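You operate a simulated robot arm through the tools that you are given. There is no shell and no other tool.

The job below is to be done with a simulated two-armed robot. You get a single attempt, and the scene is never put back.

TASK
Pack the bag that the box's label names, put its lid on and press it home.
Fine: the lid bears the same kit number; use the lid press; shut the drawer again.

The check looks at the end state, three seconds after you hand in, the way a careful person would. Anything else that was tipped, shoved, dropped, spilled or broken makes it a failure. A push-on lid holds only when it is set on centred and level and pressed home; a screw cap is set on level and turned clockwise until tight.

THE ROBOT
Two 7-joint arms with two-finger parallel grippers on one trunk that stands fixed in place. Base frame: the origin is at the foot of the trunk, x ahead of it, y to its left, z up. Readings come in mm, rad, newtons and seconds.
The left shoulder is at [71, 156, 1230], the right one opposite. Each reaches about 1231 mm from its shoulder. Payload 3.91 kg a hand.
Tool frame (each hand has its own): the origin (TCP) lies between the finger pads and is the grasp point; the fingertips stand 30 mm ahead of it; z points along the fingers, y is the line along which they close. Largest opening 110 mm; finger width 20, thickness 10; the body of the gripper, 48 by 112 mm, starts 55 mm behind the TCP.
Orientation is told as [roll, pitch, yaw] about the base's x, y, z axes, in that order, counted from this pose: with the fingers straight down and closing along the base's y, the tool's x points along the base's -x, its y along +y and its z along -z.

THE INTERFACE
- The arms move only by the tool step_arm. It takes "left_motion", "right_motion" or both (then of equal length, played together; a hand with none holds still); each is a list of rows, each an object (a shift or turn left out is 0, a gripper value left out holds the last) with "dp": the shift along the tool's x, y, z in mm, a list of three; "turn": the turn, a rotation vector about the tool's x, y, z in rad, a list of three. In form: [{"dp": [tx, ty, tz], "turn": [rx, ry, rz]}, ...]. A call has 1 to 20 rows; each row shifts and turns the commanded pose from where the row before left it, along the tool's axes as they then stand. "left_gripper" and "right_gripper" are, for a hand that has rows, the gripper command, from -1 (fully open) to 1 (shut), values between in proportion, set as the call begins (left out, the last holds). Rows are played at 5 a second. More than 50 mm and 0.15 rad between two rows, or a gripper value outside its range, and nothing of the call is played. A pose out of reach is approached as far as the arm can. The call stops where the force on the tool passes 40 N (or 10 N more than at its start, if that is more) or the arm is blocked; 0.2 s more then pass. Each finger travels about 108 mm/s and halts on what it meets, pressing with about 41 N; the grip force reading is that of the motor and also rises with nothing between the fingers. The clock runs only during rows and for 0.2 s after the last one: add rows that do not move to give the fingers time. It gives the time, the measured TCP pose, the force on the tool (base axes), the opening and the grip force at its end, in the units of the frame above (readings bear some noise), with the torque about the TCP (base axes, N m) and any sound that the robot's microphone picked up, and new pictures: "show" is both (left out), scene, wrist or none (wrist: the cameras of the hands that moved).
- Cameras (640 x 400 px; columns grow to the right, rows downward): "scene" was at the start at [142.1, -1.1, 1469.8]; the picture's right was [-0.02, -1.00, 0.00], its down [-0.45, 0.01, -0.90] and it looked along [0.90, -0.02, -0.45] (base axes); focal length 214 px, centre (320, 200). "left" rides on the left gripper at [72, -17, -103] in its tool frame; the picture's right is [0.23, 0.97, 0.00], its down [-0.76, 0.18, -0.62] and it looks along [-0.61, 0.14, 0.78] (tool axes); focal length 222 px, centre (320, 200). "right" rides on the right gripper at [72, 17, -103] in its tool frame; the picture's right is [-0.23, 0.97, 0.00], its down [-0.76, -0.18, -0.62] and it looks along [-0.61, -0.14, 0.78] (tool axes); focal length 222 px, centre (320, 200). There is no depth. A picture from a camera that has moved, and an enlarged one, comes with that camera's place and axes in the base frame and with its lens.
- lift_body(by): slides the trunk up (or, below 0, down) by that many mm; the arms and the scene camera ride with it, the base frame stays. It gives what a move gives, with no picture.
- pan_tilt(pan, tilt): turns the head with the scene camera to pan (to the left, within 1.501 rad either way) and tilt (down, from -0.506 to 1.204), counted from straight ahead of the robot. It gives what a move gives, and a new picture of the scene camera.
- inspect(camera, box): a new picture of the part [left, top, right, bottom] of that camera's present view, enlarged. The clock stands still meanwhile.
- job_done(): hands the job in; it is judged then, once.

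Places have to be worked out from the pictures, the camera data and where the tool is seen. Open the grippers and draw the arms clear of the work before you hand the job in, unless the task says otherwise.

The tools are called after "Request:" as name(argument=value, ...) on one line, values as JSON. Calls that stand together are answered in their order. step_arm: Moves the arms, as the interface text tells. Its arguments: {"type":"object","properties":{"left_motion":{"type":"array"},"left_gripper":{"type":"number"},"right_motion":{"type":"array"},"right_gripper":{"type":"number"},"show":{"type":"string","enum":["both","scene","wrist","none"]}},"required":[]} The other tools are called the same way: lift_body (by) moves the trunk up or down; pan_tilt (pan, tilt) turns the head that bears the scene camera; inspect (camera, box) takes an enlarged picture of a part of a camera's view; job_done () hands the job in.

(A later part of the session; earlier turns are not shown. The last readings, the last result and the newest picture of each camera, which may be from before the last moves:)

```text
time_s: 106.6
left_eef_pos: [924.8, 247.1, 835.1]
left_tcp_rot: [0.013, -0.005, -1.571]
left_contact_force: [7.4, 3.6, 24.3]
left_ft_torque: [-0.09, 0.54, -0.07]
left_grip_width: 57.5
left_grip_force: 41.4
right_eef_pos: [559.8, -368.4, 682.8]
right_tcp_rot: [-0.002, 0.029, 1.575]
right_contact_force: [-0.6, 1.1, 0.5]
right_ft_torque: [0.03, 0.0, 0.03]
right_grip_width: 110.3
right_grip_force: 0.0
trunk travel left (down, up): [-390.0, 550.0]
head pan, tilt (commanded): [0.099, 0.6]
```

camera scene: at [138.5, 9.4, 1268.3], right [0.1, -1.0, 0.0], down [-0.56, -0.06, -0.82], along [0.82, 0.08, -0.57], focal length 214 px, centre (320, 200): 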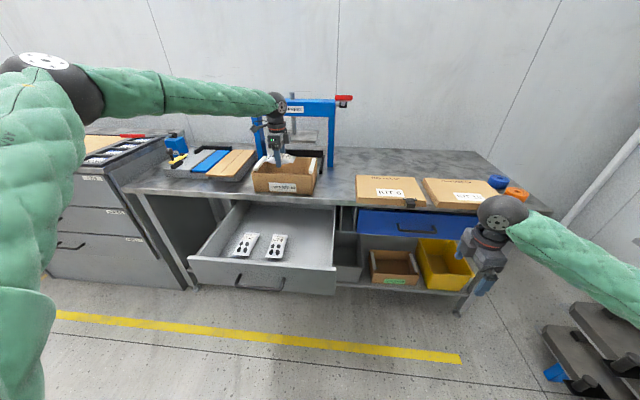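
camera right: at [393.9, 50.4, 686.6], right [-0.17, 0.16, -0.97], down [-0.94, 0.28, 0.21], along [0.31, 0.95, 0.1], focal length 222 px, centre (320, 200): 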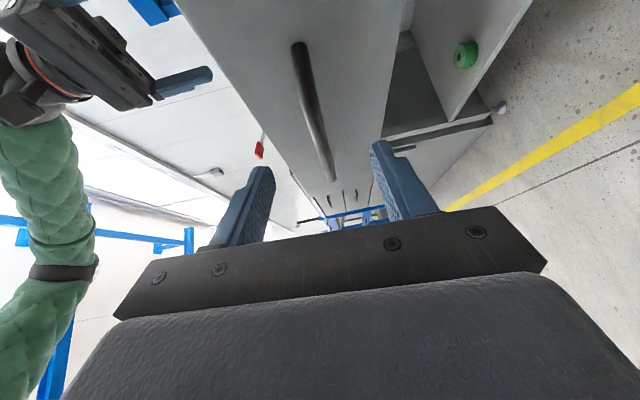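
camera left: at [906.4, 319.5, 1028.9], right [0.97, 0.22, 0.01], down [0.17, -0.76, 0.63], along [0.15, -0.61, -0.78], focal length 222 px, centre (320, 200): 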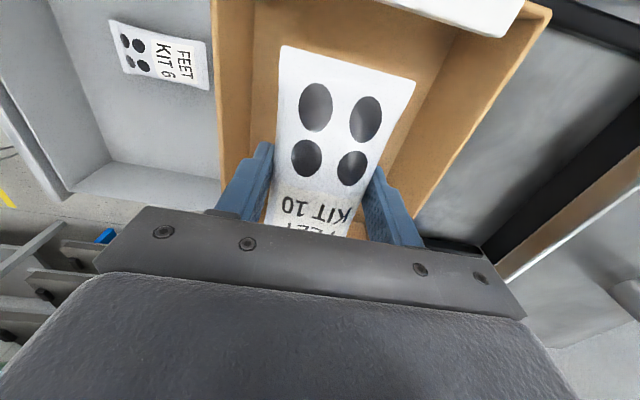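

The bag rests on the box's floor. I ease up 2 mm, open the fingers just enough, and rise straight up with the trunk.

Request:
lift_body(by=2)

Request:
step_arm(left_gripper=-0.45, left_motion=[{}, {}, {}], show="wrist")

Request:
lift_body(by=30)

Request:
inspect(camera="left", box=[0, 0, 640, 400])

```text
time_s: 107.1
left_eef_pos: [923.3, 245.9, 835.0]
left_tcp_rot: [0.011, -0.002, -1.572]
left_contact_force: [8.5, 2.4, 22.7]
left_ft_torque: [-0.19, 0.39, 0.0]
left_grip_width: 57.5
left_grip_force: 40.8
right_eef_pos: [559.5, -367.7, 684.1]
right_tcp_rot: [-0.003, 0.029, 1.574]
right_contact_force: [-0.8, -1.4, -0.6]
right_ft_torque: [0.02, -0.01, 0.01]
right_grip_width: 110.0
right_grip_force: 0.1
trunk travel left (down, up): [-392.0, 548.0]
head pan, tilt (commanded): [0.099, 0.6]
```

```text
time_s: 107.9
left_eef_pos: [922.7, 244.5, 835.0]
left_tcp_rot: [0.01, -0.003, -1.573]
left_contact_force: [6.6, -0.4, 24.2]
left_ft_torque: [0.07, 0.77, -0.01]
left_grip_width: 75.9
left_grip_force: 0.0
right_eef_pos: [560.6, -367.0, 684.1]
right_tcp_rot: [-0.001, 0.03, 1.575]
right_contact_force: [0.3, -0.6, -0.5]
right_ft_torque: [0.0, 0.0, -0.02]
right_grip_width: 110.0
right_grip_force: 0.3
trunk travel left (down, up): [-392.0, 548.0]
head pan, tilt (commanded): [0.099, 0.6]
camera left: at [905.1, 318.6, 936.7], right [0.97, 0.23, 0.01], down [0.17, -0.76, 0.63], along [0.15, -0.61, -0.78], focal length 222 px, centre (320, 200)
```

left: 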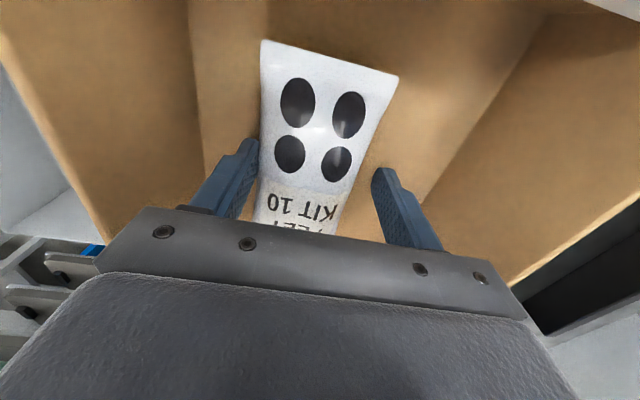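

```text
time_s: 108.7
left_eef_pos: [924.0, 246.5, 861.0]
left_tcp_rot: [0.007, -0.004, -1.572]
left_contact_force: [0.3, 1.0, -0.6]
left_ft_torque: [-0.02, 0.0, 0.03]
left_grip_width: 79.9
left_grip_force: 0.1
right_eef_pos: [560.8, -368.3, 712.9]
right_tcp_rot: [0.001, 0.03, 1.576]
right_contact_force: [-0.5, -0.2, 0.7]
right_ft_torque: [0.0, 0.01, -0.03]
right_grip_width: 110.1
right_grip_force: 0.1
trunk travel left (down, up): [-422.0, 518.0]
head pan, tilt (commanded): [0.099, 0.6]
```

```text
1.00 times, centred on (320, 200) of left (not enlarged: the box is as wide or as high as the picture)
camera zoom: at [906.5, 319.7, 963.4], right [0.97, 0.23, 0.01], down [0.17, -0.76, 0.63], along [0.15, -0.61, -0.78], focal length 222 px, centre (320, 200)
```

zoom: 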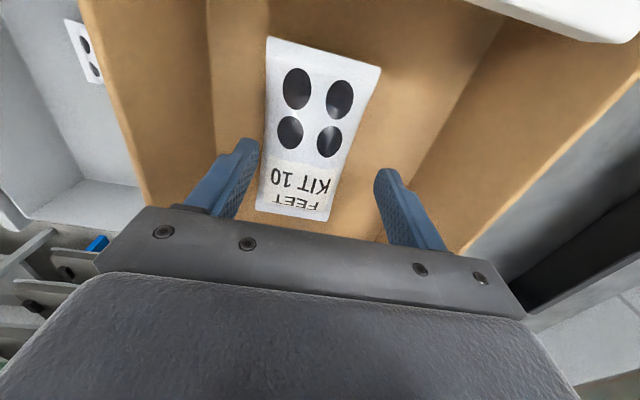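

The KIT 10 bag lies flat in the box. I raise the trunk to clear the box, then draw the left hand back; next I will push the drawer shut with the closed left fingers against its handle.

Request:
lift_body(by=110)

Request:
step_arm(left_gripper=1, left_motion=[{"dp": [0, -40, 0]}, {"dp": [0, -40, 0]}, {"dp": [0, -40, 0], "turn": [0, 0, -0.14]}, {"dp": [0, -40, 0], "turn": [0, 0, -0.14]}, {"dp": [0, -40, 0], "turn": [0, 0, -0.14]}, {"turn": [0, 0, -0.14]}, {"turn": [0, 0, -0.14]}, {"turn": [0, 0, -0.14]}, {"turn": [0, 0, -0.14]}, {"turn": [0, 0, -0.14]}, {"turn": [0, 0, -0.14]}, {"turn": [0, 0, -0.14]}, {"turn": [0, 0, -0.14]}], show="scene")

```text
time_s: 110.1
left_eef_pos: [923.8, 246.0, 972.5]
left_tcp_rot: [0.008, -0.003, -1.572]
left_contact_force: [-0.3, 0.0, 0.0]
left_ft_torque: [-0.03, -0.01, 0.02]
left_grip_width: 79.7
left_grip_force: 0.0
right_eef_pos: [560.6, -368.2, 823.8]
right_tcp_rot: [-0.001, 0.029, 1.573]
right_contact_force: [-0.2, -1.0, -0.3]
right_ft_torque: [-0.01, -0.01, 0.0]
right_grip_width: 110.2
right_grip_force: 0.0
trunk travel left (down, up): [-532.0, 408.0]
head pan, tilt (commanded): [0.099, 0.6]
```

```text
time_s: 112.9
left_eef_pos: [726.7, 229.4, 973.1]
left_tcp_rot: [-0.003, -0.009, -0.03]
left_contact_force: [0.1, -0.3, 0.8]
left_ft_torque: [-0.01, 0.0, -0.01]
left_grip_width: 0.2
left_grip_force: 38.1
right_eef_pos: [560.2, -367.6, 823.0]
right_tcp_rot: [-0.001, 0.032, 1.575]
right_contact_force: [0.2, 0.1, 0.4]
right_ft_torque: [0.0, 0.0, 0.02]
right_grip_width: 109.9
right_grip_force: 0.1
trunk travel left (down, up): [-532.0, 408.0]
head pan, tilt (commanded): [0.099, 0.6]
camera scene: at [138.3, 9.3, 1314.3], right [0.1, -1.0, 0.0], down [-0.56, -0.06, -0.82], along [0.82, 0.08, -0.57], focal length 214 px, centre (320, 200)
```

scene: 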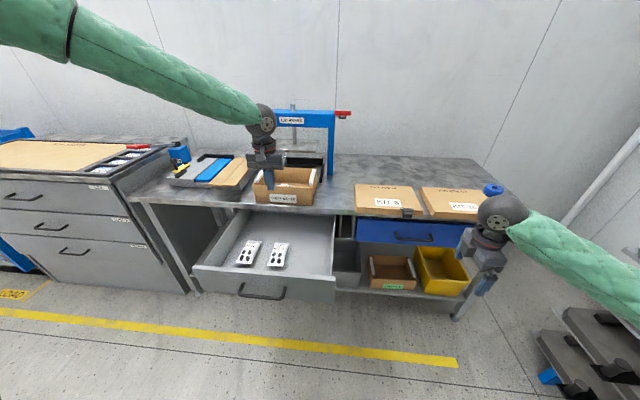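

The left hand is clear of the box. I draw it back past the drawer's handle (bar at x≈498), to x≈447.

Request:
step_arm(left_motion=[{"dp": [40, 0, 0], "turn": [0, 0, -0.03]}, {"dp": [40, 0, 0]}, {"dp": [40, 0, 0]}, {"dp": [40, 0, 0]}, {"dp": [40, 0, 0]}, {"dp": [40, 0, 0]}, {"dp": [40, 0, 0]}], show="scene")

```text
time_s: 114.5
left_eef_pos: [459.4, 232.6, 972.1]
left_tcp_rot: [-0.002, -0.007, -0.002]
left_contact_force: [-0.5, -0.3, 0.2]
left_ft_torque: [-0.02, 0.0, 0.06]
left_grip_width: 0.0
left_grip_force: 37.8
left hand out of reach, approached as far as the arm can: row 7
right_eef_pos: [558.9, -367.9, 823.1]
right_tcp_rot: [-0.003, 0.029, 1.575]
right_contact_force: [0.2, 1.3, -0.3]
right_ft_torque: [0.0, 0.0, -0.02]
right_grip_width: 109.9
right_grip_force: 0.1
trunk travel left (down, up): [-532.0, 408.0]
head pan, tilt (commanded): [0.099, 0.6]
camera scene: at [138.3, 9.3, 1314.3], right [0.1, -1.0, 0.0], down [-0.56, -0.06, -0.82], along [0.82, 0.08, -0.57], focal length 214 px, centre (320, 200)
```

scene: 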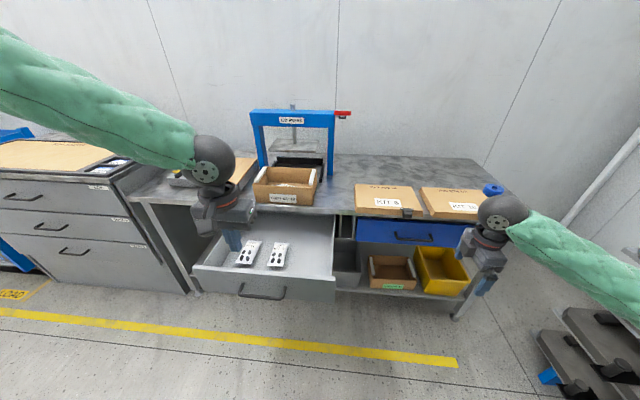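

The hand is 20 mm clear in front of the handle bar. I lower the trunk so the closed fingers come down to the handle's height.

Request:
lift_body(by=-270)

Request:
pan_tilt(pan=0.3, tilt=0.6)

```text
time_s: 117.2
left_eef_pos: [460.4, 233.0, 701.8]
left_tcp_rot: [-0.002, -0.007, -0.002]
left_contact_force: [0.4, -0.5, -0.7]
left_ft_torque: [0.01, 0.01, 0.02]
left_grip_width: 0.1
left_grip_force: 38.3
right_eef_pos: [560.7, -368.2, 554.5]
right_tcp_rot: [-0.001, 0.03, 1.575]
right_contact_force: [-0.3, -0.2, -1.1]
right_ft_torque: [0.01, 0.02, -0.01]
right_grip_width: 109.9
right_grip_force: 0.1
trunk travel left (down, up): [-262.0, 678.0]
head pan, tilt (commanded): [0.099, 0.6]
```

```text
time_s: 118.0
left_eef_pos: [459.1, 232.7, 700.8]
left_tcp_rot: [-0.003, -0.007, -0.001]
left_contact_force: [0.5, 0.6, -0.2]
left_ft_torque: [-0.02, -0.02, -0.01]
left_grip_width: 0.3
left_grip_force: 37.4
right_eef_pos: [560.4, -368.7, 555.0]
right_tcp_rot: [-0.004, 0.03, 1.573]
right_contact_force: [-0.7, -0.4, 0.4]
right_ft_torque: [0.0, 0.0, 0.01]
right_grip_width: 110.0
right_grip_force: 0.2
trunk travel left (down, up): [-262.0, 678.0]
head pan, tilt (commanded): [0.3, 0.6]
camera scene: at [134.6, 26.7, 1044.3], right [0.3, -0.96, 0.0], down [-0.54, -0.17, -0.82], along [0.79, 0.24, -0.57], focal length 214 px, centre (320, 200)
```

scene: 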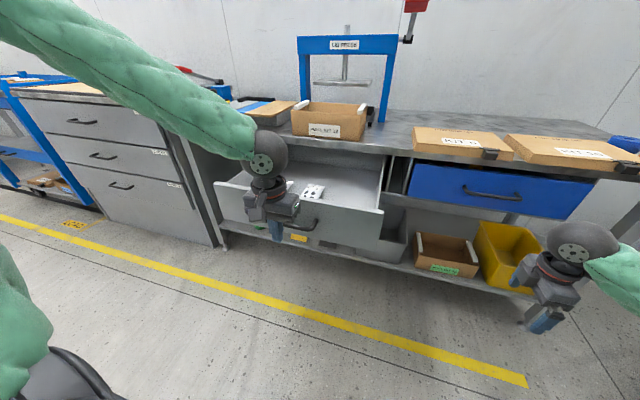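

The fingers stand in front of the handle bar. I push forward slowly.

Request:
step_arm(left_motion=[{"dp": [-15, 0, 0]}, {"dp": [-15, 0, 0]}, {"dp": [-15, 0, 0]}, {"dp": [-15, 0, 0]}, {"dp": [-15, 0, 0]}], show="scene")

```text
time_s: 119.2
left_eef_pos: [535.2, 233.0, 702.1]
left_tcp_rot: [-0.003, -0.007, -0.002]
left_contact_force: [0.6, 0.0, -1.1]
left_ft_torque: [-0.05, 0.0, 0.0]
left_grip_width: 0.0
left_grip_force: 37.7
right_eef_pos: [561.0, -368.0, 554.3]
right_tcp_rot: [-0.003, 0.028, 1.573]
right_contact_force: [0.1, 0.2, 0.1]
right_ft_torque: [-0.01, 0.01, 0.0]
right_grip_width: 110.1
right_grip_force: 0.2
trunk travel left (down, up): [-262.0, 678.0]
head pan, tilt (commanded): [0.3, 0.6]
camera scene: at [134.7, 26.8, 1044.3], right [0.3, -0.96, 0.0], down [-0.54, -0.17, -0.82], along [0.79, 0.24, -0.57], focal length 214 px, centre (320, 200)
```

scene: 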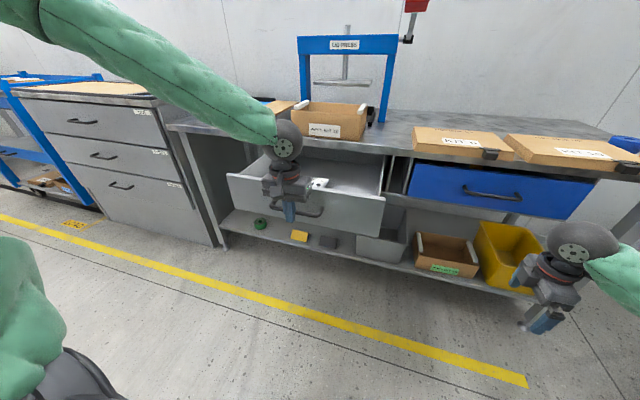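

The drawer follows. I continue pushing.

Request:
step_arm(left_motion=[{"dp": [-20, 0, 0]}, {"dp": [-20, 0, 0]}, {"dp": [-20, 0, 0]}, {"dp": [-20, 0, 0]}, {"dp": [-20, 0, 0]}, {"dp": [-20, 0, 0]}, {"dp": [-20, 0, 0]}, {"dp": [-20, 0, 0]}, {"dp": [-20, 0, 0]}, {"dp": [-20, 0, 0]}, {"dp": [-15, 0, 0]}], show="scene")

```text
time_s: 121.6
left_eef_pos: [751.3, 231.6, 703.7]
left_tcp_rot: [-0.003, -0.008, -0.002]
left_contact_force: [-0.7, 0.6, 0.2]
left_ft_torque: [-0.02, -0.01, -0.01]
left_grip_width: 0.0
left_grip_force: 37.8
right_eef_pos: [560.3, -367.7, 554.3]
right_tcp_rot: [-0.002, 0.03, 1.574]
right_contact_force: [-0.5, -0.8, 0.0]
right_ft_torque: [0.0, 0.0, 0.01]
right_grip_width: 109.9
right_grip_force: 0.0
trunk travel left (down, up): [-262.0, 678.0]
head pan, tilt (commanded): [0.3, 0.6]
camera scene: at [134.7, 26.7, 1044.3], right [0.3, -0.96, 0.0], down [-0.54, -0.17, -0.82], along [0.79, 0.24, -0.57], focal length 214 px, centre (320, 200)
```

scene: 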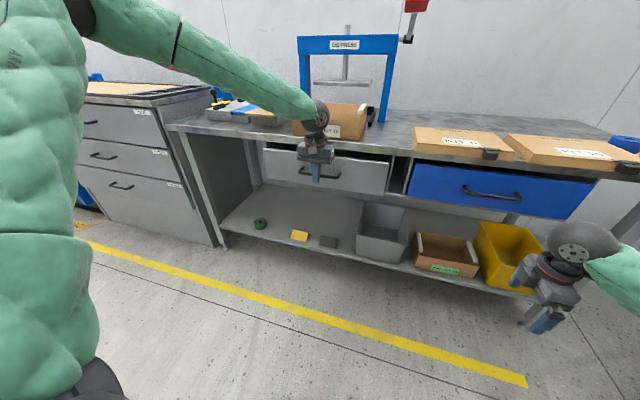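

Almost shut (finger front at x≈761, bar should end at ≈792). I push the last part in small steps until it meets the stop.

Request:
step_arm(left_motion=[{"dp": [-10, 0, 0]}, {"dp": [-10, 0, 0]}, {"dp": [-6, 0, 0]}, {"dp": [-4, 0, 0]}, {"dp": [-3, 0, 0]}], show="none")

Request:
inspect(camera="scene", box=[240, 110, 420, 220])

```text
time_s: 122.9
left_eef_pos: [779.6, 231.5, 703.7]
left_tcp_rot: [-0.003, -0.001, -0.003]
left_contact_force: [-18.1, 2.4, 4.3]
left_ft_torque: [0.18, 0.13, 0.06]
left_grip_width: 0.0
left_grip_force: 37.5
right_eef_pos: [558.7, -366.9, 554.6]
right_tcp_rot: [-0.001, 0.03, 1.575]
right_contact_force: [-0.8, 0.6, 0.1]
right_ft_torque: [0.02, -0.02, 0.02]
right_grip_width: 110.3
right_grip_force: 0.0
trunk travel left (down, up): [-262.0, 678.0]
head pan, tilt (commanded): [0.3, 0.6]
stopped in row 5 (left hand): the force on the tool passed its limit at 42 N (the readings are from after the stop); the commanded pose is now the measured one
```

```text
3.56 times, centred on (330, 165) of scene
camera zoom: at [133.4, 26.8, 1044.6], right [0.3, -0.96, 0.0], down [-0.54, -0.17, -0.83], along [0.79, 0.24, -0.56], focal length 763 px, centre (284, 324)
```

zoom: 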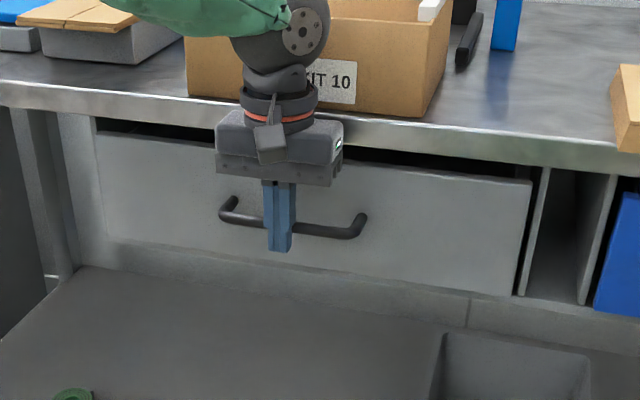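

The grey drawer is fully shut (bar back at its place, 42 N at the stop). I draw the left hand back and raise the trunk for the work on the bench.

Request:
step_arm(left_motion=[{"dp": [20, 0, 0]}, {"dp": [40, 0, 0]}, {"dp": [40, 0, 0]}, {"dp": [40, 0, 0]}], show="none")

Request:
lift_body(by=320)

Request:
pan_tilt(pan=-0.3, tilt=0.6)

```text
time_s: 123.9
left_eef_pos: [639.7, 230.1, 703.0]
left_tcp_rot: [-0.003, -0.002, -0.004]
left_contact_force: [-0.6, 0.3, 0.6]
left_ft_torque: [-0.04, -0.02, 0.01]
left_grip_width: 0.1
left_grip_force: 37.8
right_eef_pos: [560.1, -369.1, 554.4]
right_tcp_rot: [-0.003, 0.03, 1.575]
right_contact_force: [-0.2, 0.3, 0.8]
right_ft_torque: [0.01, 0.02, 0.02]
right_grip_width: 110.2
right_grip_force: 0.0
trunk travel left (down, up): [-262.0, 678.0]
head pan, tilt (commanded): [0.3, 0.6]
```

```text
time_s: 127.1
left_eef_pos: [640.1, 230.3, 1022.6]
left_tcp_rot: [-0.004, 0.001, -0.002]
left_contact_force: [0.8, -0.4, 0.5]
left_ft_torque: [-0.02, 0.0, 0.0]
left_grip_width: 0.0
left_grip_force: 37.9
right_eef_pos: [559.0, -367.7, 874.8]
right_tcp_rot: [-0.001, 0.03, 1.575]
right_contact_force: [-0.3, -0.1, -0.4]
right_ft_torque: [0.02, 0.01, 0.02]
right_grip_width: 110.0
right_grip_force: 0.0
trunk travel left (down, up): [-582.0, 358.0]
head pan, tilt (commanded): [0.3, 0.6]
```

```text
time_s: 128.1
left_eef_pos: [641.5, 230.5, 1022.3]
left_tcp_rot: [-0.003, -0.001, -0.002]
left_contact_force: [-0.2, -0.4, -0.4]
left_ft_torque: [0.02, 0.01, 0.01]
left_grip_width: 0.1
left_grip_force: 37.5
right_eef_pos: [561.5, -366.8, 875.5]
right_tcp_rot: [-0.002, 0.03, 1.574]
right_contact_force: [-0.2, 0.5, 0.3]
right_ft_torque: [0.02, 0.01, 0.0]
right_grip_width: 110.1
right_grip_force: 0.1
trunk travel left (down, up): [-582.0, 358.0]
head pan, tilt (commanded): [-0.3, 0.6]
camera scene: at [134.8, -25.5, 1364.3], right [-0.29, -0.96, 0.0], down [-0.54, 0.17, -0.82], along [0.79, -0.24, -0.57], focal length 214 px, centre (320, 200)
```

scene: 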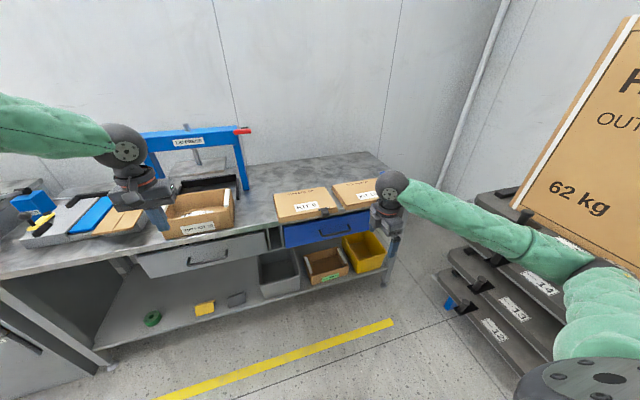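

The trunk is up again. I turn the right hand to neutral and move it near the KIT 10 lid's tab for a close look.

Request:
step_arm(right_motion=[{"turn": [0, -0.03, 0]}, {"turn": [0, 0, 0.143]}, {"turn": [0, 0, 0.143]}, {"turn": [0, 0, 0.143]}, {"turn": [0, 0, 0.143]}, {"turn": [0, 0, 0.143]}, {"turn": [0, 0, 0.143]}, {"turn": [0, 0, 0.143]}, {"turn": [0, 0, 0.143]}, {"turn": [0, 0, 0.143]}, {"turn": [0, 0, 0.143]}, {"turn": [0, 0, 0.143]}, {"dp": [-15, -31, -14]}, {"dp": [-15, -31, -14]}, {"dp": [-15, -31, -14]}, {"dp": [-15, -31, -14]}, {"dp": [-15, -31, -14]}, {"dp": [-15, -31, -14]}], show="both")

```text
time_s: 131.9
left_eef_pos: [641.6, 230.3, 1023.0]
left_tcp_rot: [-0.005, 0.001, -0.004]
left_contact_force: [0.1, -0.1, 0.1]
left_ft_torque: [-0.02, 0.0, 0.03]
left_grip_width: 0.0
left_grip_force: 38.1
right_eef_pos: [650.6, -554.3, 958.3]
right_tcp_rot: [0.0, -0.001, 0.003]
right_contact_force: [-0.2, 0.0, 0.3]
right_ft_torque: [0.02, 0.03, -0.02]
right_grip_width: 109.8
right_grip_force: 0.0
trunk travel left (down, up): [-582.0, 358.0]
head pan, tilt (commanded): [-0.3, 0.6]
camera scene: at [134.9, -25.9, 1364.3], right [-0.3, -0.96, 0.0], down [-0.54, 0.17, -0.82], along [0.79, -0.24, -0.57], focal length 214 px, centre (320, 200)
camera right: at [578.2, -536.7, 1061.7], right [0.23, 0.97, 0.0], down [0.76, -0.18, 0.62], along [0.61, -0.14, -0.78], focal length 222 px, centre (320, 200)
```

scene: 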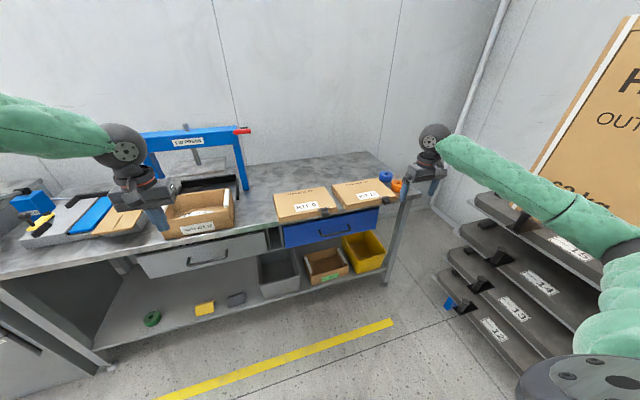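
right: 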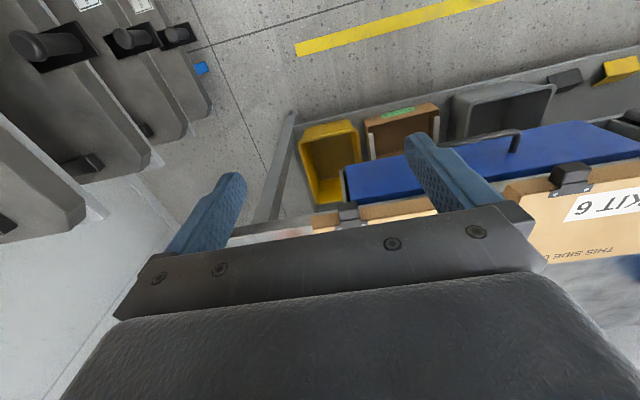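

The tab shows just beyond the gripper body. I zoom in on it and on the tab of the KIT 6 lid, which has the same shape.

Request:
inspect(camera="right", box=[290, 170, 450, 250])

Request:
inspect(camera="right", box=[500, 120, 640, 240])

Request:
inspect(camera="scene", box=[265, 165, 415, 255])

```text
4.00 times, centred on (370, 210) of right
camera zoom: at [578.2, -536.7, 1061.7], right [0.23, 0.97, 0.0], down [0.76, -0.18, 0.62], along [0.61, -0.14, -0.78], focal length 888 px, centre (120, 160)
```

zoom: 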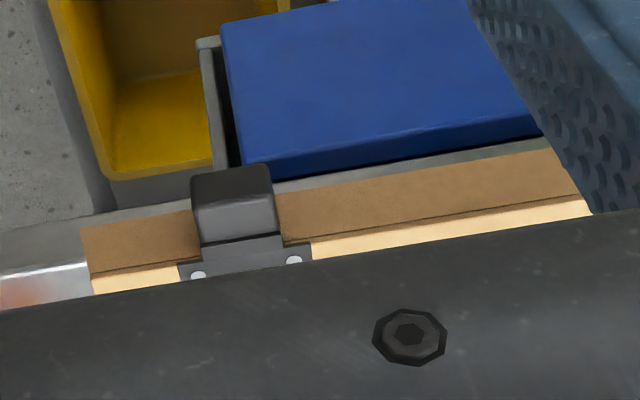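

```text
3.33 times, centred on (570, 180) of right
camera zoom: at [578.2, -536.7, 1061.7], right [0.23, 0.97, 0.0], down [0.76, -0.18, 0.62], along [0.61, -0.14, -0.78], focal length 740 px, centre (-513, 267)
```

zoom: 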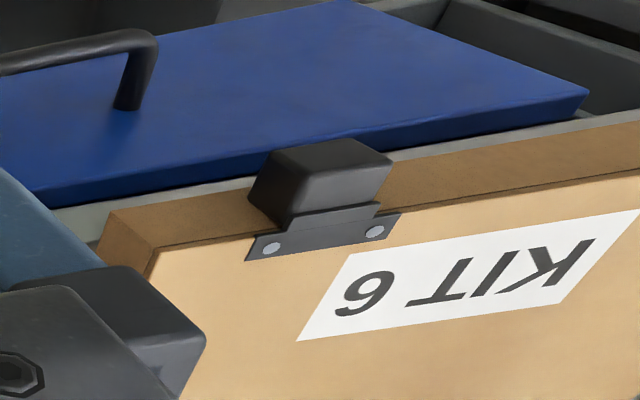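

```text
4.27 times, centred on (340, 210) of scene
camera zoom: at [134.9, -25.9, 1364.3], right [-0.3, -0.96, 0.0], down [-0.54, 0.17, -0.82], along [0.79, -0.24, -0.57], focal length 915 px, centre (235, 157)
```

zoom: 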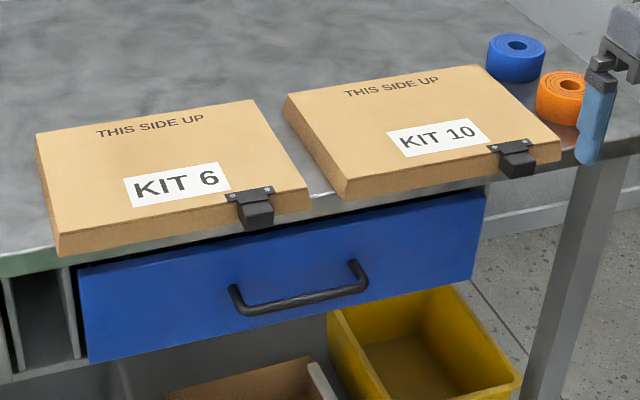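

The tab is a block of about 30 (y) × 19 (x) × 21 (z) mm at x 800–819, y -559…-530, z 794–815, in front of the lid's edge. I will grip its sides from above with fingers down; first I go above it.

Request:
step_arm(right_gripper=-0.1, right_motion=[{"dp": [-35, 2, 15]}, {"dp": [-35, 2, 15]}, {"dp": [-35, 2, 15]}, {"dp": [-35, 3, 15]}, {}], show="both")

```text
time_s: 133.1
left_eef_pos: [639.8, 230.2, 1023.9]
left_tcp_rot: [-0.003, -0.002, -0.002]
left_contact_force: [0.2, -0.2, 0.5]
left_ft_torque: [-0.04, -0.02, 0.02]
left_grip_width: 0.0
left_grip_force: 37.8
right_eef_pos: [789.9, -544.7, 899.8]
right_tcp_rot: [-0.002, -0.003, 0.002]
right_contact_force: [0.0, 0.1, -0.5]
right_ft_torque: [-0.02, -0.01, 0.01]
right_grip_width: 60.4
right_grip_force: 0.1
trunk travel left (down, up): [-582.0, 358.0]
head pan, tilt (commanded): [-0.3, 0.6]
camera scene: at [133.7, -25.7, 1364.5], right [-0.3, -0.96, 0.0], down [-0.54, 0.17, -0.83], along [0.79, -0.24, -0.56], focal length 214 px, centre (320, 200)
camera right: at [717.6, -527.5, 1002.9], right [0.23, 0.97, 0.0], down [0.76, -0.18, 0.62], along [0.61, -0.14, -0.78], focal length 222 px, centre (320, 200)
```

scene: 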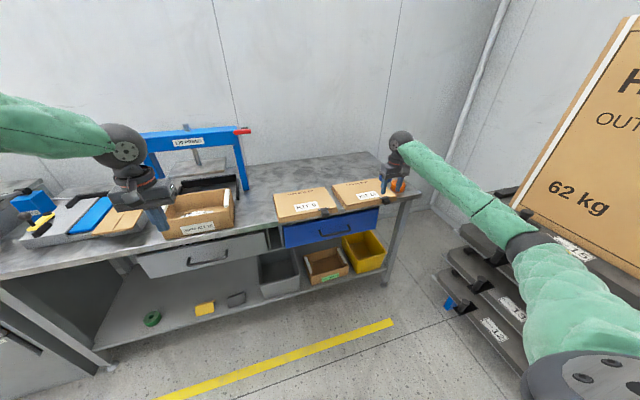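
right: 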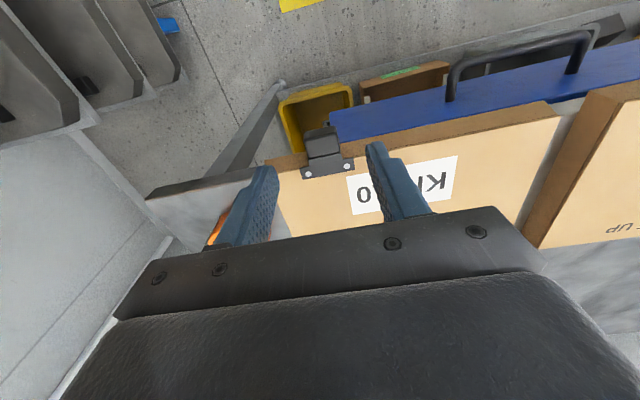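

I refine the tab's position from this closer view.

Request:
inspect(camera="right", box=[250, 90, 410, 190])

```text
4.00 times, centred on (330, 140) of right
camera zoom: at [717.6, -527.5, 1002.9], right [0.23, 0.97, 0.0], down [0.76, -0.18, 0.62], along [0.61, -0.14, -0.78], focal length 888 px, centre (280, 440)
```

zoom: 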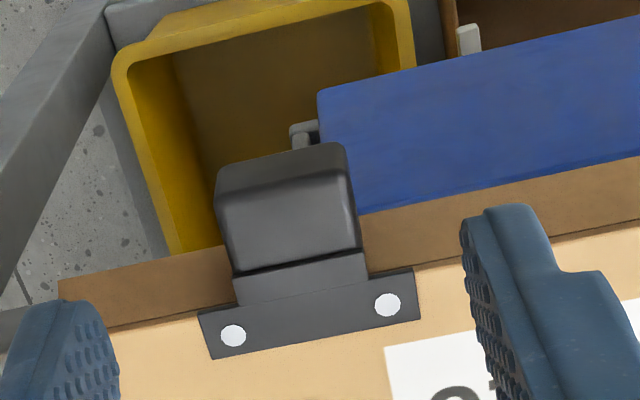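

Tab centre ≈ (806, -545, 801). I move to x=804 and go down so the pads straddle it, clear of the lid's front edge.

Request:
step_arm(right_motion=[{"dp": [-14, 0, 0]}, {"dp": [0, 0, 30]}, {"dp": [0, 0, 30]}, {"dp": [0, 0, 20]}, {"dp": [0, 0, 10]}, {"dp": [0, 0, 6]}], show="both")

```text
time_s: 134.5
left_eef_pos: [640.4, 230.4, 1021.8]
left_tcp_rot: [-0.003, 0.0, -0.003]
left_contact_force: [0.6, -0.8, 0.1]
left_ft_torque: [-0.07, 0.02, 0.0]
left_grip_width: 0.0
left_grip_force: 37.6
right_eef_pos: [805.6, -545.5, 802.3]
right_tcp_rot: [0.0, -0.002, 0.003]
right_contact_force: [-0.1, -0.8, 0.2]
right_ft_torque: [0.0, 0.0, 0.04]
right_grip_width: 60.3
right_grip_force: 0.0
trunk travel left (down, up): [-582.0, 358.0]
head pan, tilt (commanded): [-0.3, 0.6]
camera scene: at [134.9, -25.7, 1364.3], right [-0.3, -0.96, 0.0], down [-0.54, 0.17, -0.82], along [0.79, -0.24, -0.57], focal length 214 px, centre (320, 200)
camera right: at [732.6, -528.3, 905.5], right [0.23, 0.97, 0.0], down [0.76, -0.18, 0.62], along [0.61, -0.14, -0.78], focal length 222 px, centre (320, 200)
```

scene: 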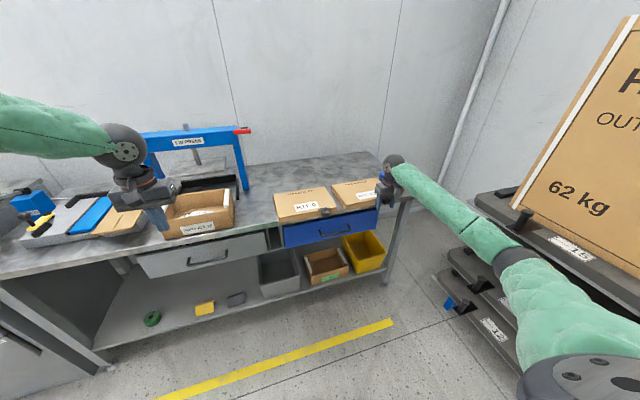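
right: 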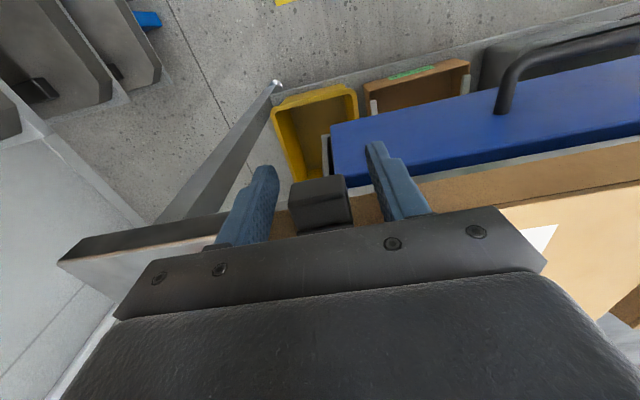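

The block sits centred between the pads. I close the gripper on it.

Request:
step_arm(right_gripper=1, right_motion=[{}, {}, {}], show="wrist")

```text
time_s: 135.3
left_eef_pos: [641.6, 230.8, 1023.0]
left_tcp_rot: [-0.004, 0.0, -0.003]
left_contact_force: [-0.6, 0.7, 0.0]
left_ft_torque: [-0.01, 0.02, 0.02]
left_grip_width: 0.0
left_grip_force: 37.9
right_eef_pos: [804.5, -545.0, 802.6]
right_tcp_rot: [0.001, -0.002, 0.002]
right_contact_force: [-0.8, 0.9, 0.2]
right_ft_torque: [0.0, -0.01, 0.08]
right_grip_width: 29.4
right_grip_force: 40.6
trunk travel left (down, up): [-582.0, 358.0]
head pan, tilt (commanded): [-0.3, 0.6]
camera right: at [732.6, -528.0, 905.7], right [0.23, 0.97, 0.0], down [0.76, -0.18, 0.62], along [0.61, -0.14, -0.78], focal length 222 px, centre (320, 200)
```

right: 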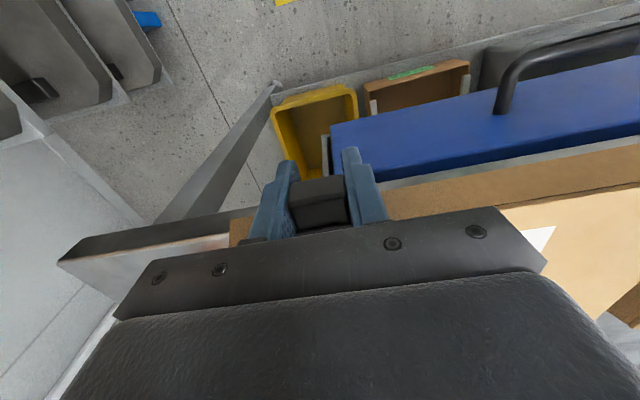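

Gripped (29.4 mm). I lift a few millimetres and read the weight and torque.

Request:
step_arm(right_motion=[{"dp": [0, 0, -3]}, {"dp": [0, 0, -4]}, {"dp": [0, 0, -5]}], show="none")

Request:
inspect(camera="scene", box=[265, 140, 425, 250])

```text
time_s: 136.1
left_eef_pos: [641.1, 230.5, 1023.5]
left_tcp_rot: [-0.003, 0.0, -0.004]
left_contact_force: [-0.7, 0.3, 0.8]
left_ft_torque: [-0.01, -0.02, -0.02]
left_grip_width: 0.0
left_grip_force: 37.9
right_eef_pos: [803.9, -544.7, 814.7]
right_tcp_rot: [-0.001, -0.002, 0.003]
right_contact_force: [0.1, 0.8, -0.7]
right_ft_torque: [-0.09, 0.06, 0.02]
right_grip_width: 29.2
right_grip_force: 41.0
trunk travel left (down, up): [-582.0, 358.0]
head pan, tilt (commanded): [-0.3, 0.6]
```

```text
3.64 times, centred on (345, 195) of scene
camera zoom: at [134.9, -25.5, 1364.3], right [-0.3, -0.96, 0.0], down [-0.54, 0.17, -0.82], along [0.79, -0.24, -0.57], focal length 780 px, centre (229, 218)
```

zoom: 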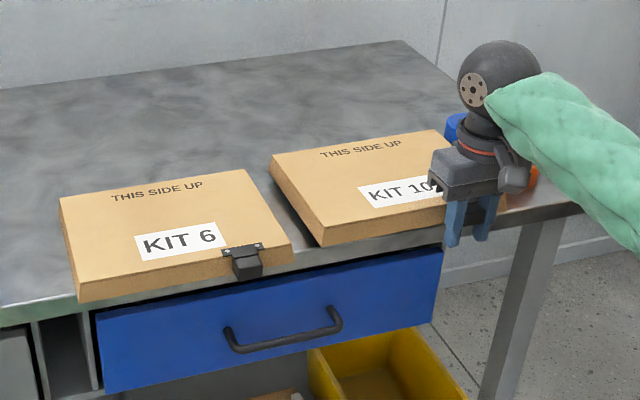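

The tab rises with the hand and the load is very small. I lift about 45 mm more and check whether the lid stays level.

Request:
step_arm(right_motion=[{"dp": [0, 0, -6]}, {"dp": [0, 0, -8]}, {"dp": [0, 0, -8]}, {"dp": [0, 0, -8]}, {"dp": [0, 0, -8]}, {"dp": [0, 0, -8]}], show="wrist")

Request:
inspect(camera="scene", box=[265, 130, 425, 240])

```text
time_s: 137.5
left_eef_pos: [640.6, 229.9, 1022.7]
left_tcp_rot: [-0.004, 0.002, -0.005]
left_contact_force: [1.2, -0.1, 0.3]
left_ft_torque: [0.0, 0.0, 0.03]
left_grip_width: 0.0
left_grip_force: 37.6
right_eef_pos: [805.0, -544.0, 860.9]
right_tcp_rot: [0.001, 0.001, 0.001]
right_contact_force: [-0.1, 0.2, -1.0]
right_ft_torque: [-0.04, 0.08, 0.02]
right_grip_width: 29.3
right_grip_force: 41.1
trunk travel left (down, up): [-582.0, 358.0]
head pan, tilt (commanded): [-0.3, 0.6]
camera right: at [732.0, -527.5, 964.0], right [0.23, 0.97, 0.0], down [0.76, -0.18, 0.62], along [0.61, -0.14, -0.78], focal length 222 px, centre (320, 200)
```

right: 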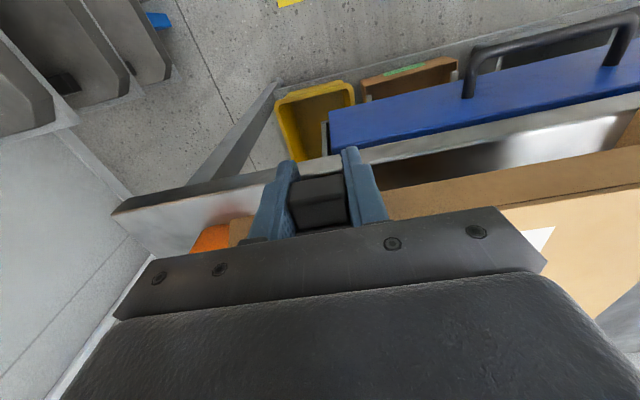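

```text
3.64 times, centred on (345, 185) of scene
camera zoom: at [134.8, -25.5, 1364.3], right [-0.3, -0.96, 0.0], down [-0.54, 0.17, -0.82], along [0.79, -0.24, -0.57], focal length 780 px, centre (229, 254)
```

zoom: 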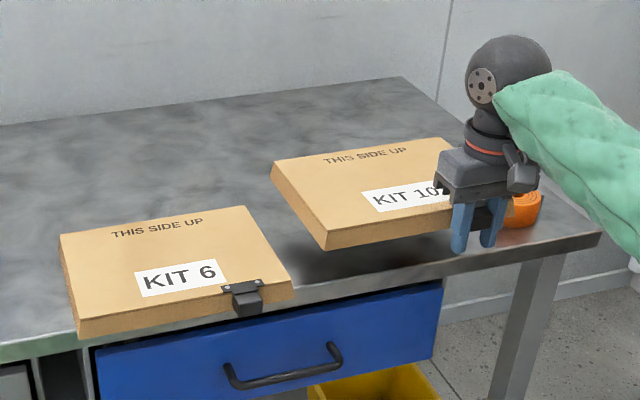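

The lid is light (about 1 N) and hangs level. Before carrying it over, I measure the box exactly from the left wrist camera and the scene camera.

Request:
inspect(camera="left", box=[160, 60, 480, 260])

Request:
pan_tilt(pan=0.2, tilt=0.5)

Request:
inspect(camera="scene", box=[250, 90, 400, 220])

```text
2.00 times, centred on (320, 160) of left
camera zoom: at [568.1, 214.4, 1124.8], right [-0.22, 0.97, 0.0], down [0.76, 0.18, 0.62], along [0.61, 0.14, -0.78], focal length 444 px, centre (320, 280)
```

zoom: 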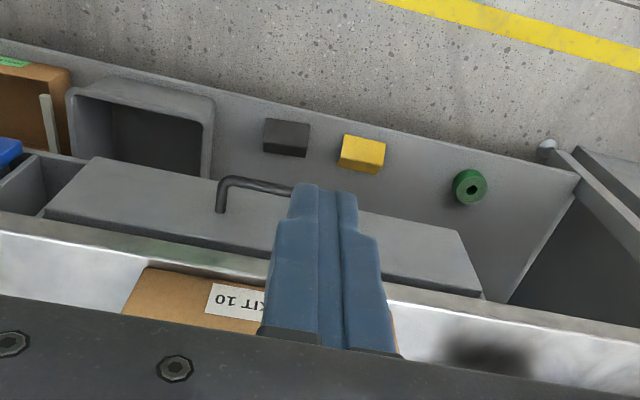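

```text
time_s: 138.4
left_eef_pos: [641.2, 230.2, 1023.8]
left_tcp_rot: [-0.003, -0.001, -0.004]
left_contact_force: [-0.3, -0.4, 0.6]
left_ft_torque: [0.01, 0.01, 0.01]
left_grip_width: 0.0
left_grip_force: 37.7
right_eef_pos: [805.6, -545.4, 860.1]
right_tcp_rot: [0.0, 0.0, 0.001]
right_contact_force: [0.0, 0.0, -1.4]
right_ft_torque: [-0.03, 0.05, 0.0]
right_grip_width: 29.2
right_grip_force: 41.1
trunk travel left (down, up): [-582.0, 358.0]
head pan, tilt (commanded): [0.201, 0.499]
camera scene: at [139.7, 18.6, 1373.4], right [0.2, -0.98, 0.0], down [-0.47, -0.1, -0.88], along [0.86, 0.17, -0.48], focal length 214 px, centre (320, 200)
```

scene: 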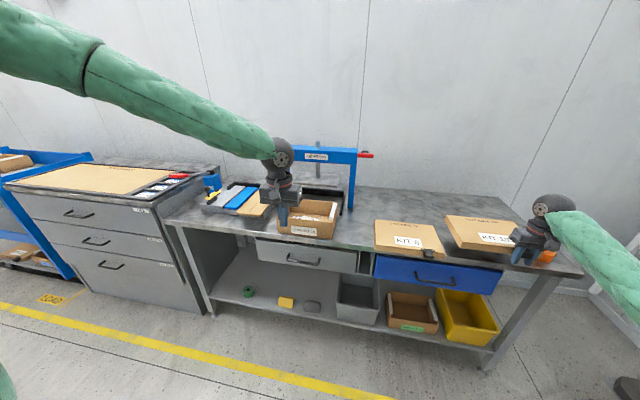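

```text
3.08 times, centred on (325, 155) of scene
camera zoom: at [139.7, 18.6, 1373.4], right [0.2, -0.98, 0.0], down [-0.47, -0.1, -0.88], along [0.86, 0.17, -0.48], focal length 660 px, centre (305, 338)
```

zoom: 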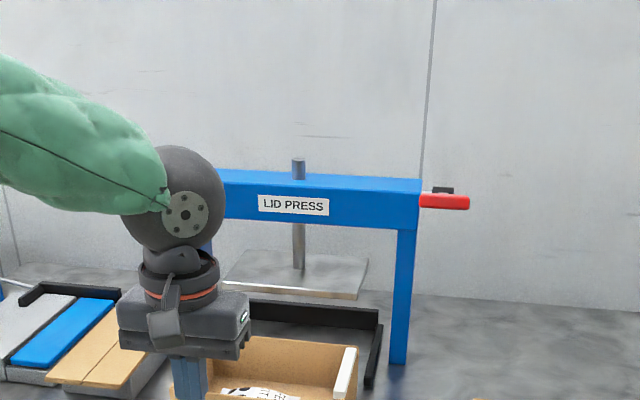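

The left hand hides the box. I move it over the box, high up, to measure the rim and strips from above while the right hand holds the lid still.

Request:
step_arm(left_motion=[{"dp": [-30, 1.5, -13]}, {"dp": [-40, 1.5, -13]}, {"dp": [-40, 1.5, -13]}, {"dp": [-40, 1.5, -13]}, {"dp": [-40, 1.5, -13]}, {"dp": [-40, 1.5, -13]}], show="wrist")

Request:
inspect(camera="left", box=[120, 40, 520, 240])

```text
time_s: 139.8
left_eef_pos: [873.4, 239.9, 1098.9]
left_tcp_rot: [-0.004, 0.002, -0.003]
left_contact_force: [0.1, 0.4, -0.5]
left_ft_torque: [-0.01, 0.02, -0.04]
left_grip_width: 0.0
left_grip_force: 37.7
right_eef_pos: [805.2, -543.5, 859.3]
right_tcp_rot: [0.0, 0.001, 0.002]
right_contact_force: [0.0, 0.2, -0.6]
right_ft_torque: [-0.03, 0.09, -0.01]
right_grip_width: 29.2
right_grip_force: 41.2
trunk travel left (down, up): [-582.0, 358.0]
head pan, tilt (commanded): [0.201, 0.499]
camera left: at [800.4, 223.5, 1201.4], right [-0.22, 0.97, 0.0], down [0.76, 0.18, 0.62], along [0.61, 0.14, -0.78], focal length 222 px, centre (320, 200)
```

left: 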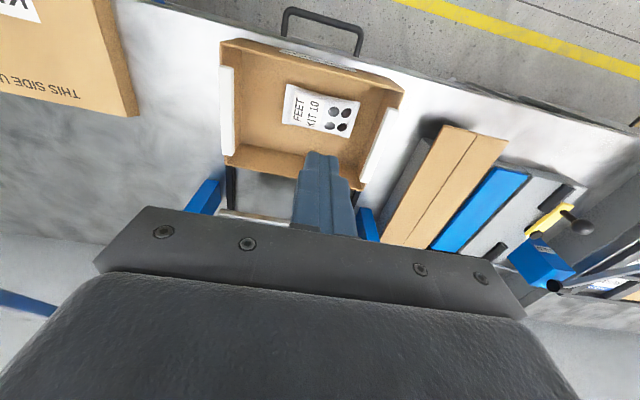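

```text
1.60 times, centred on (320, 140) of left
camera zoom: at [800.4, 223.5, 1201.4], right [-0.22, 0.97, 0.0], down [0.76, 0.18, 0.62], along [0.61, 0.14, -0.78], focal length 355 px, centre (320, 296)
```

zoom: 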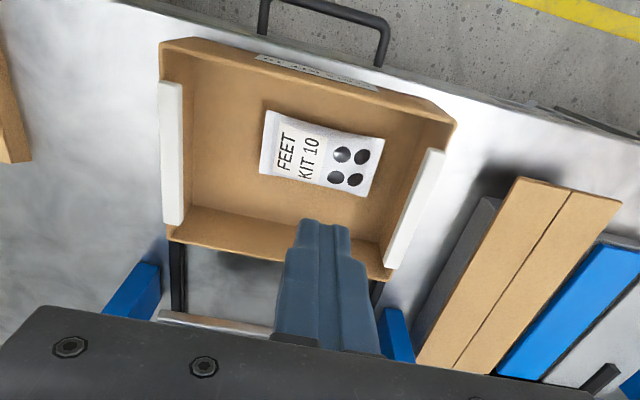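

A clear view: the bag lies flat well below the rim. I zoom on both sides of the box for exact rim and strip corners.

Request:
inspect(camera="left", box=[200, 30, 320, 200])

Request:
inspect(camera="left", box=[310, 40, 430, 210])

```text
2.35 times, centred on (260, 115) of left
camera zoom: at [800.4, 223.5, 1201.4], right [-0.22, 0.97, 0.0], down [0.76, 0.18, 0.62], along [0.61, 0.14, -0.78], focal length 523 px, centre (461, 400)
```

zoom: 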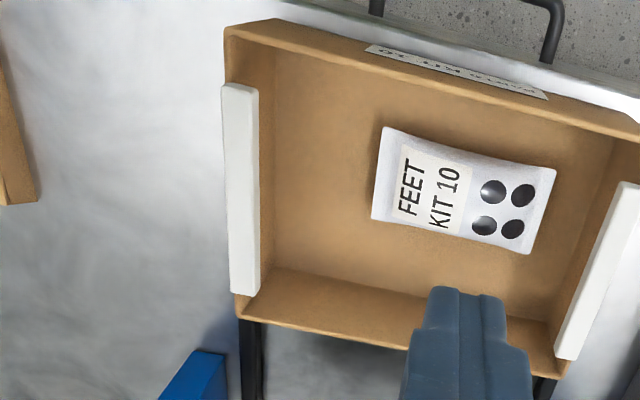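

```text
2.35 times, centred on (370, 125) of left
camera zoom: at [800.4, 223.5, 1201.4], right [-0.22, 0.97, 0.0], down [0.76, 0.18, 0.62], along [0.61, 0.14, -0.78], focal length 523 px, centre (202, 376)
```

zoom: 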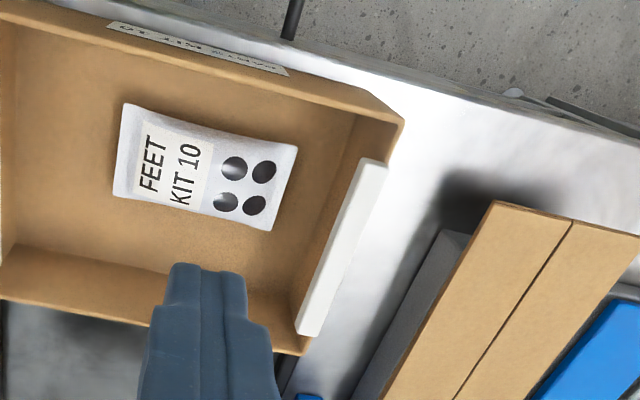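

From this view the box measures about x 848–1016, y 113–350, rim z≈881, with the white strips lying on the side rims up to z≈885. I move the left hand away to the left and bring the lid up.

Request:
step_arm(left_motion=[{"dp": [29, 30, 0]}, {"dp": [29, 30, 0]}, {"dp": [29, 30, 0]}, {"dp": [29, 30, 0]}, {"dp": [29, 30, 0]}, {"dp": [29, 30, 0]}, {"dp": [29, 30, 0]}, {"dp": [29, 30, 0]}], right_motion=[{"dp": [2, 0, -8]}, {"dp": [2, 0, -10]}, {"dp": [2, 0, -10]}, {"dp": [2, 0, -10]}, {"dp": [2, 0, -10]}, {"dp": [2, 0, -10]}, {"dp": [2, 0, -8]}, {"dp": [1, 0, -4]}], show="scene")

```text
time_s: 141.6
left_eef_pos: [639.6, 479.7, 1100.7]
left_tcp_rot: [-0.007, -0.002, -0.006]
left_contact_force: [0.9, 0.4, -0.2]
left_ft_torque: [0.01, 0.03, -0.02]
left_grip_width: 0.0
left_grip_force: 37.8
right_eef_pos: [787.2, -544.6, 933.1]
right_tcp_rot: [-0.001, -0.005, 0.0]
right_contact_force: [0.7, -0.5, -0.6]
right_ft_torque: [-0.06, 0.09, 0.02]
right_grip_width: 29.5
right_grip_force: 40.8
trunk travel left (down, up): [-582.0, 358.0]
head pan, tilt (commanded): [0.201, 0.499]
camera scene: at [138.2, 20.1, 1373.6], right [0.2, -0.98, 0.0], down [-0.47, -0.1, -0.88], along [0.86, 0.17, -0.48], focal length 214 px, centre (320, 200)
```

scene: 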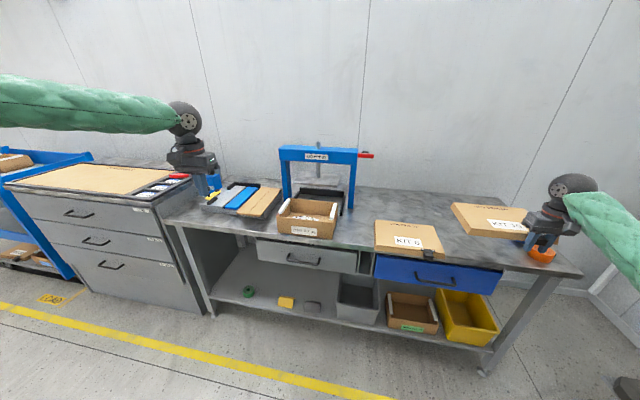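

The lid is level and clear. I carry it leftward at x≈787, z≈933 at a steady 100 mm/s.

Request:
step_arm(right_motion=[{"dp": [0, 6, 0]}, {"dp": [0, 12, 0]}, {"dp": [0, 18, 0]}, {"dp": [0, 20, 0]}, {"dp": [0, 20, 0]}, {"dp": [0, 20, 0]}, {"dp": [0, 20, 0]}, {"dp": [0, 20, 0]}, {"dp": [0, 20, 0]}, {"dp": [0, 20, 0]}, {"dp": [0, 20, 0]}, {"dp": [0, 20, 0]}, {"dp": [0, 20, 0]}, {"dp": [0, 20, 0]}, {"dp": [0, 20, 0]}, {"dp": [0, 20, 0]}, {"dp": [0, 14, 0]}, {"dp": [0, 8, 0]}], show="scene")

```text
time_s: 145.4
left_eef_pos: [640.4, 479.2, 1100.3]
left_tcp_rot: [-0.002, 0.0, -0.005]
left_contact_force: [-0.4, -0.1, -0.2]
left_ft_torque: [0.01, -0.04, 0.03]
left_grip_width: 0.3
left_grip_force: 37.8
right_eef_pos: [788.7, -226.5, 930.2]
right_tcp_rot: [-0.001, -0.003, 0.0]
right_contact_force: [0.4, -0.8, -0.8]
right_ft_torque: [-0.02, 0.06, 0.01]
right_grip_width: 29.4
right_grip_force: 41.2
trunk travel left (down, up): [-582.0, 358.0]
head pan, tilt (commanded): [0.201, 0.499]
camera scene: at [139.7, 19.1, 1373.4], right [0.2, -0.98, 0.0], down [-0.47, -0.1, -0.88], along [0.86, 0.17, -0.48], focal length 214 px, centre (320, 200)
```

scene: 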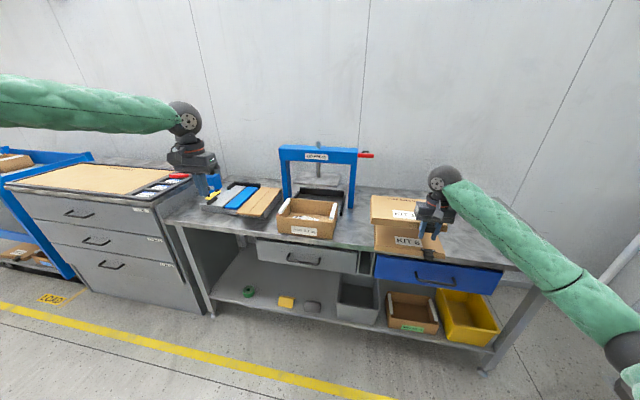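

Midway and fine. I carry on to y≈131.

Request:
step_arm(right_motion=[{"dp": [0, 6, 0]}, {"dp": [0, 12, 0]}, {"dp": [0, 18, 0]}, {"dp": [0, 20, 0]}, {"dp": [0, 20, 0]}, {"dp": [0, 20, 0]}, {"dp": [0, 20, 0]}, {"dp": [0, 20, 0]}, {"dp": [0, 20, 0]}, {"dp": [0, 20, 0]}, {"dp": [0, 20, 0]}, {"dp": [0, 20, 0]}, {"dp": [0, 20, 0]}, {"dp": [0, 20, 0]}, {"dp": [0, 20, 0]}, {"dp": [0, 20, 0]}, {"dp": [0, 20, 0]}, {"dp": [0, 20, 0]}, {"dp": [0, 14, 0]}, {"dp": [0, 8, 0]}], show="both")

```text
time_s: 149.6
left_eef_pos: [640.0, 478.4, 1101.4]
left_tcp_rot: [-0.004, 0.0, -0.004]
left_contact_force: [0.5, 0.5, 0.1]
left_ft_torque: [-0.01, -0.01, -0.01]
left_grip_width: 0.0
left_grip_force: 37.8
right_eef_pos: [789.0, 131.8, 930.6]
right_tcp_rot: [0.001, -0.003, 0.001]
right_contact_force: [-0.3, -0.1, -1.0]
right_ft_torque: [-0.05, 0.08, 0.02]
right_grip_width: 29.1
right_grip_force: 40.6
trunk travel left (down, up): [-582.0, 358.0]
head pan, tilt (commanded): [0.201, 0.499]
camera scene: at [139.7, 19.4, 1373.4], right [0.2, -0.98, 0.0], down [-0.47, -0.1, -0.88], along [0.86, 0.17, -0.48], focal length 214 px, centre (320, 200)
camera right: at [716.1, 149.6, 1033.6], right [0.23, 0.97, 0.0], down [0.76, -0.18, 0.62], along [0.61, -0.14, -0.78], focal length 222 px, centre (320, 200)
```

scene: 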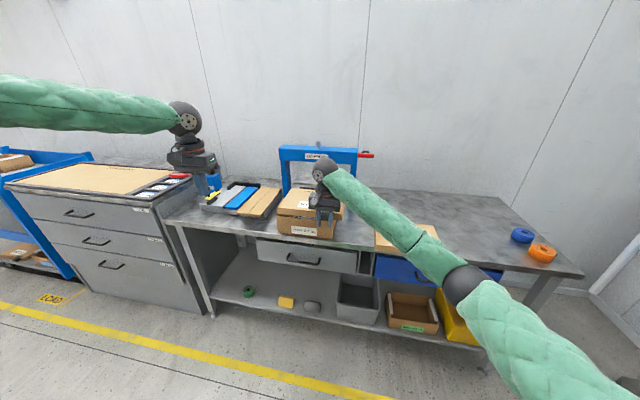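
right: 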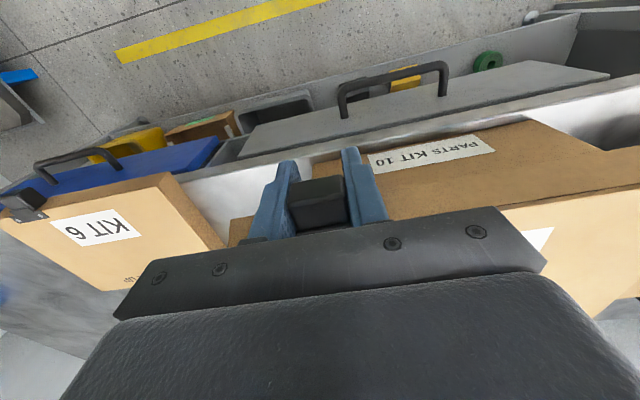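

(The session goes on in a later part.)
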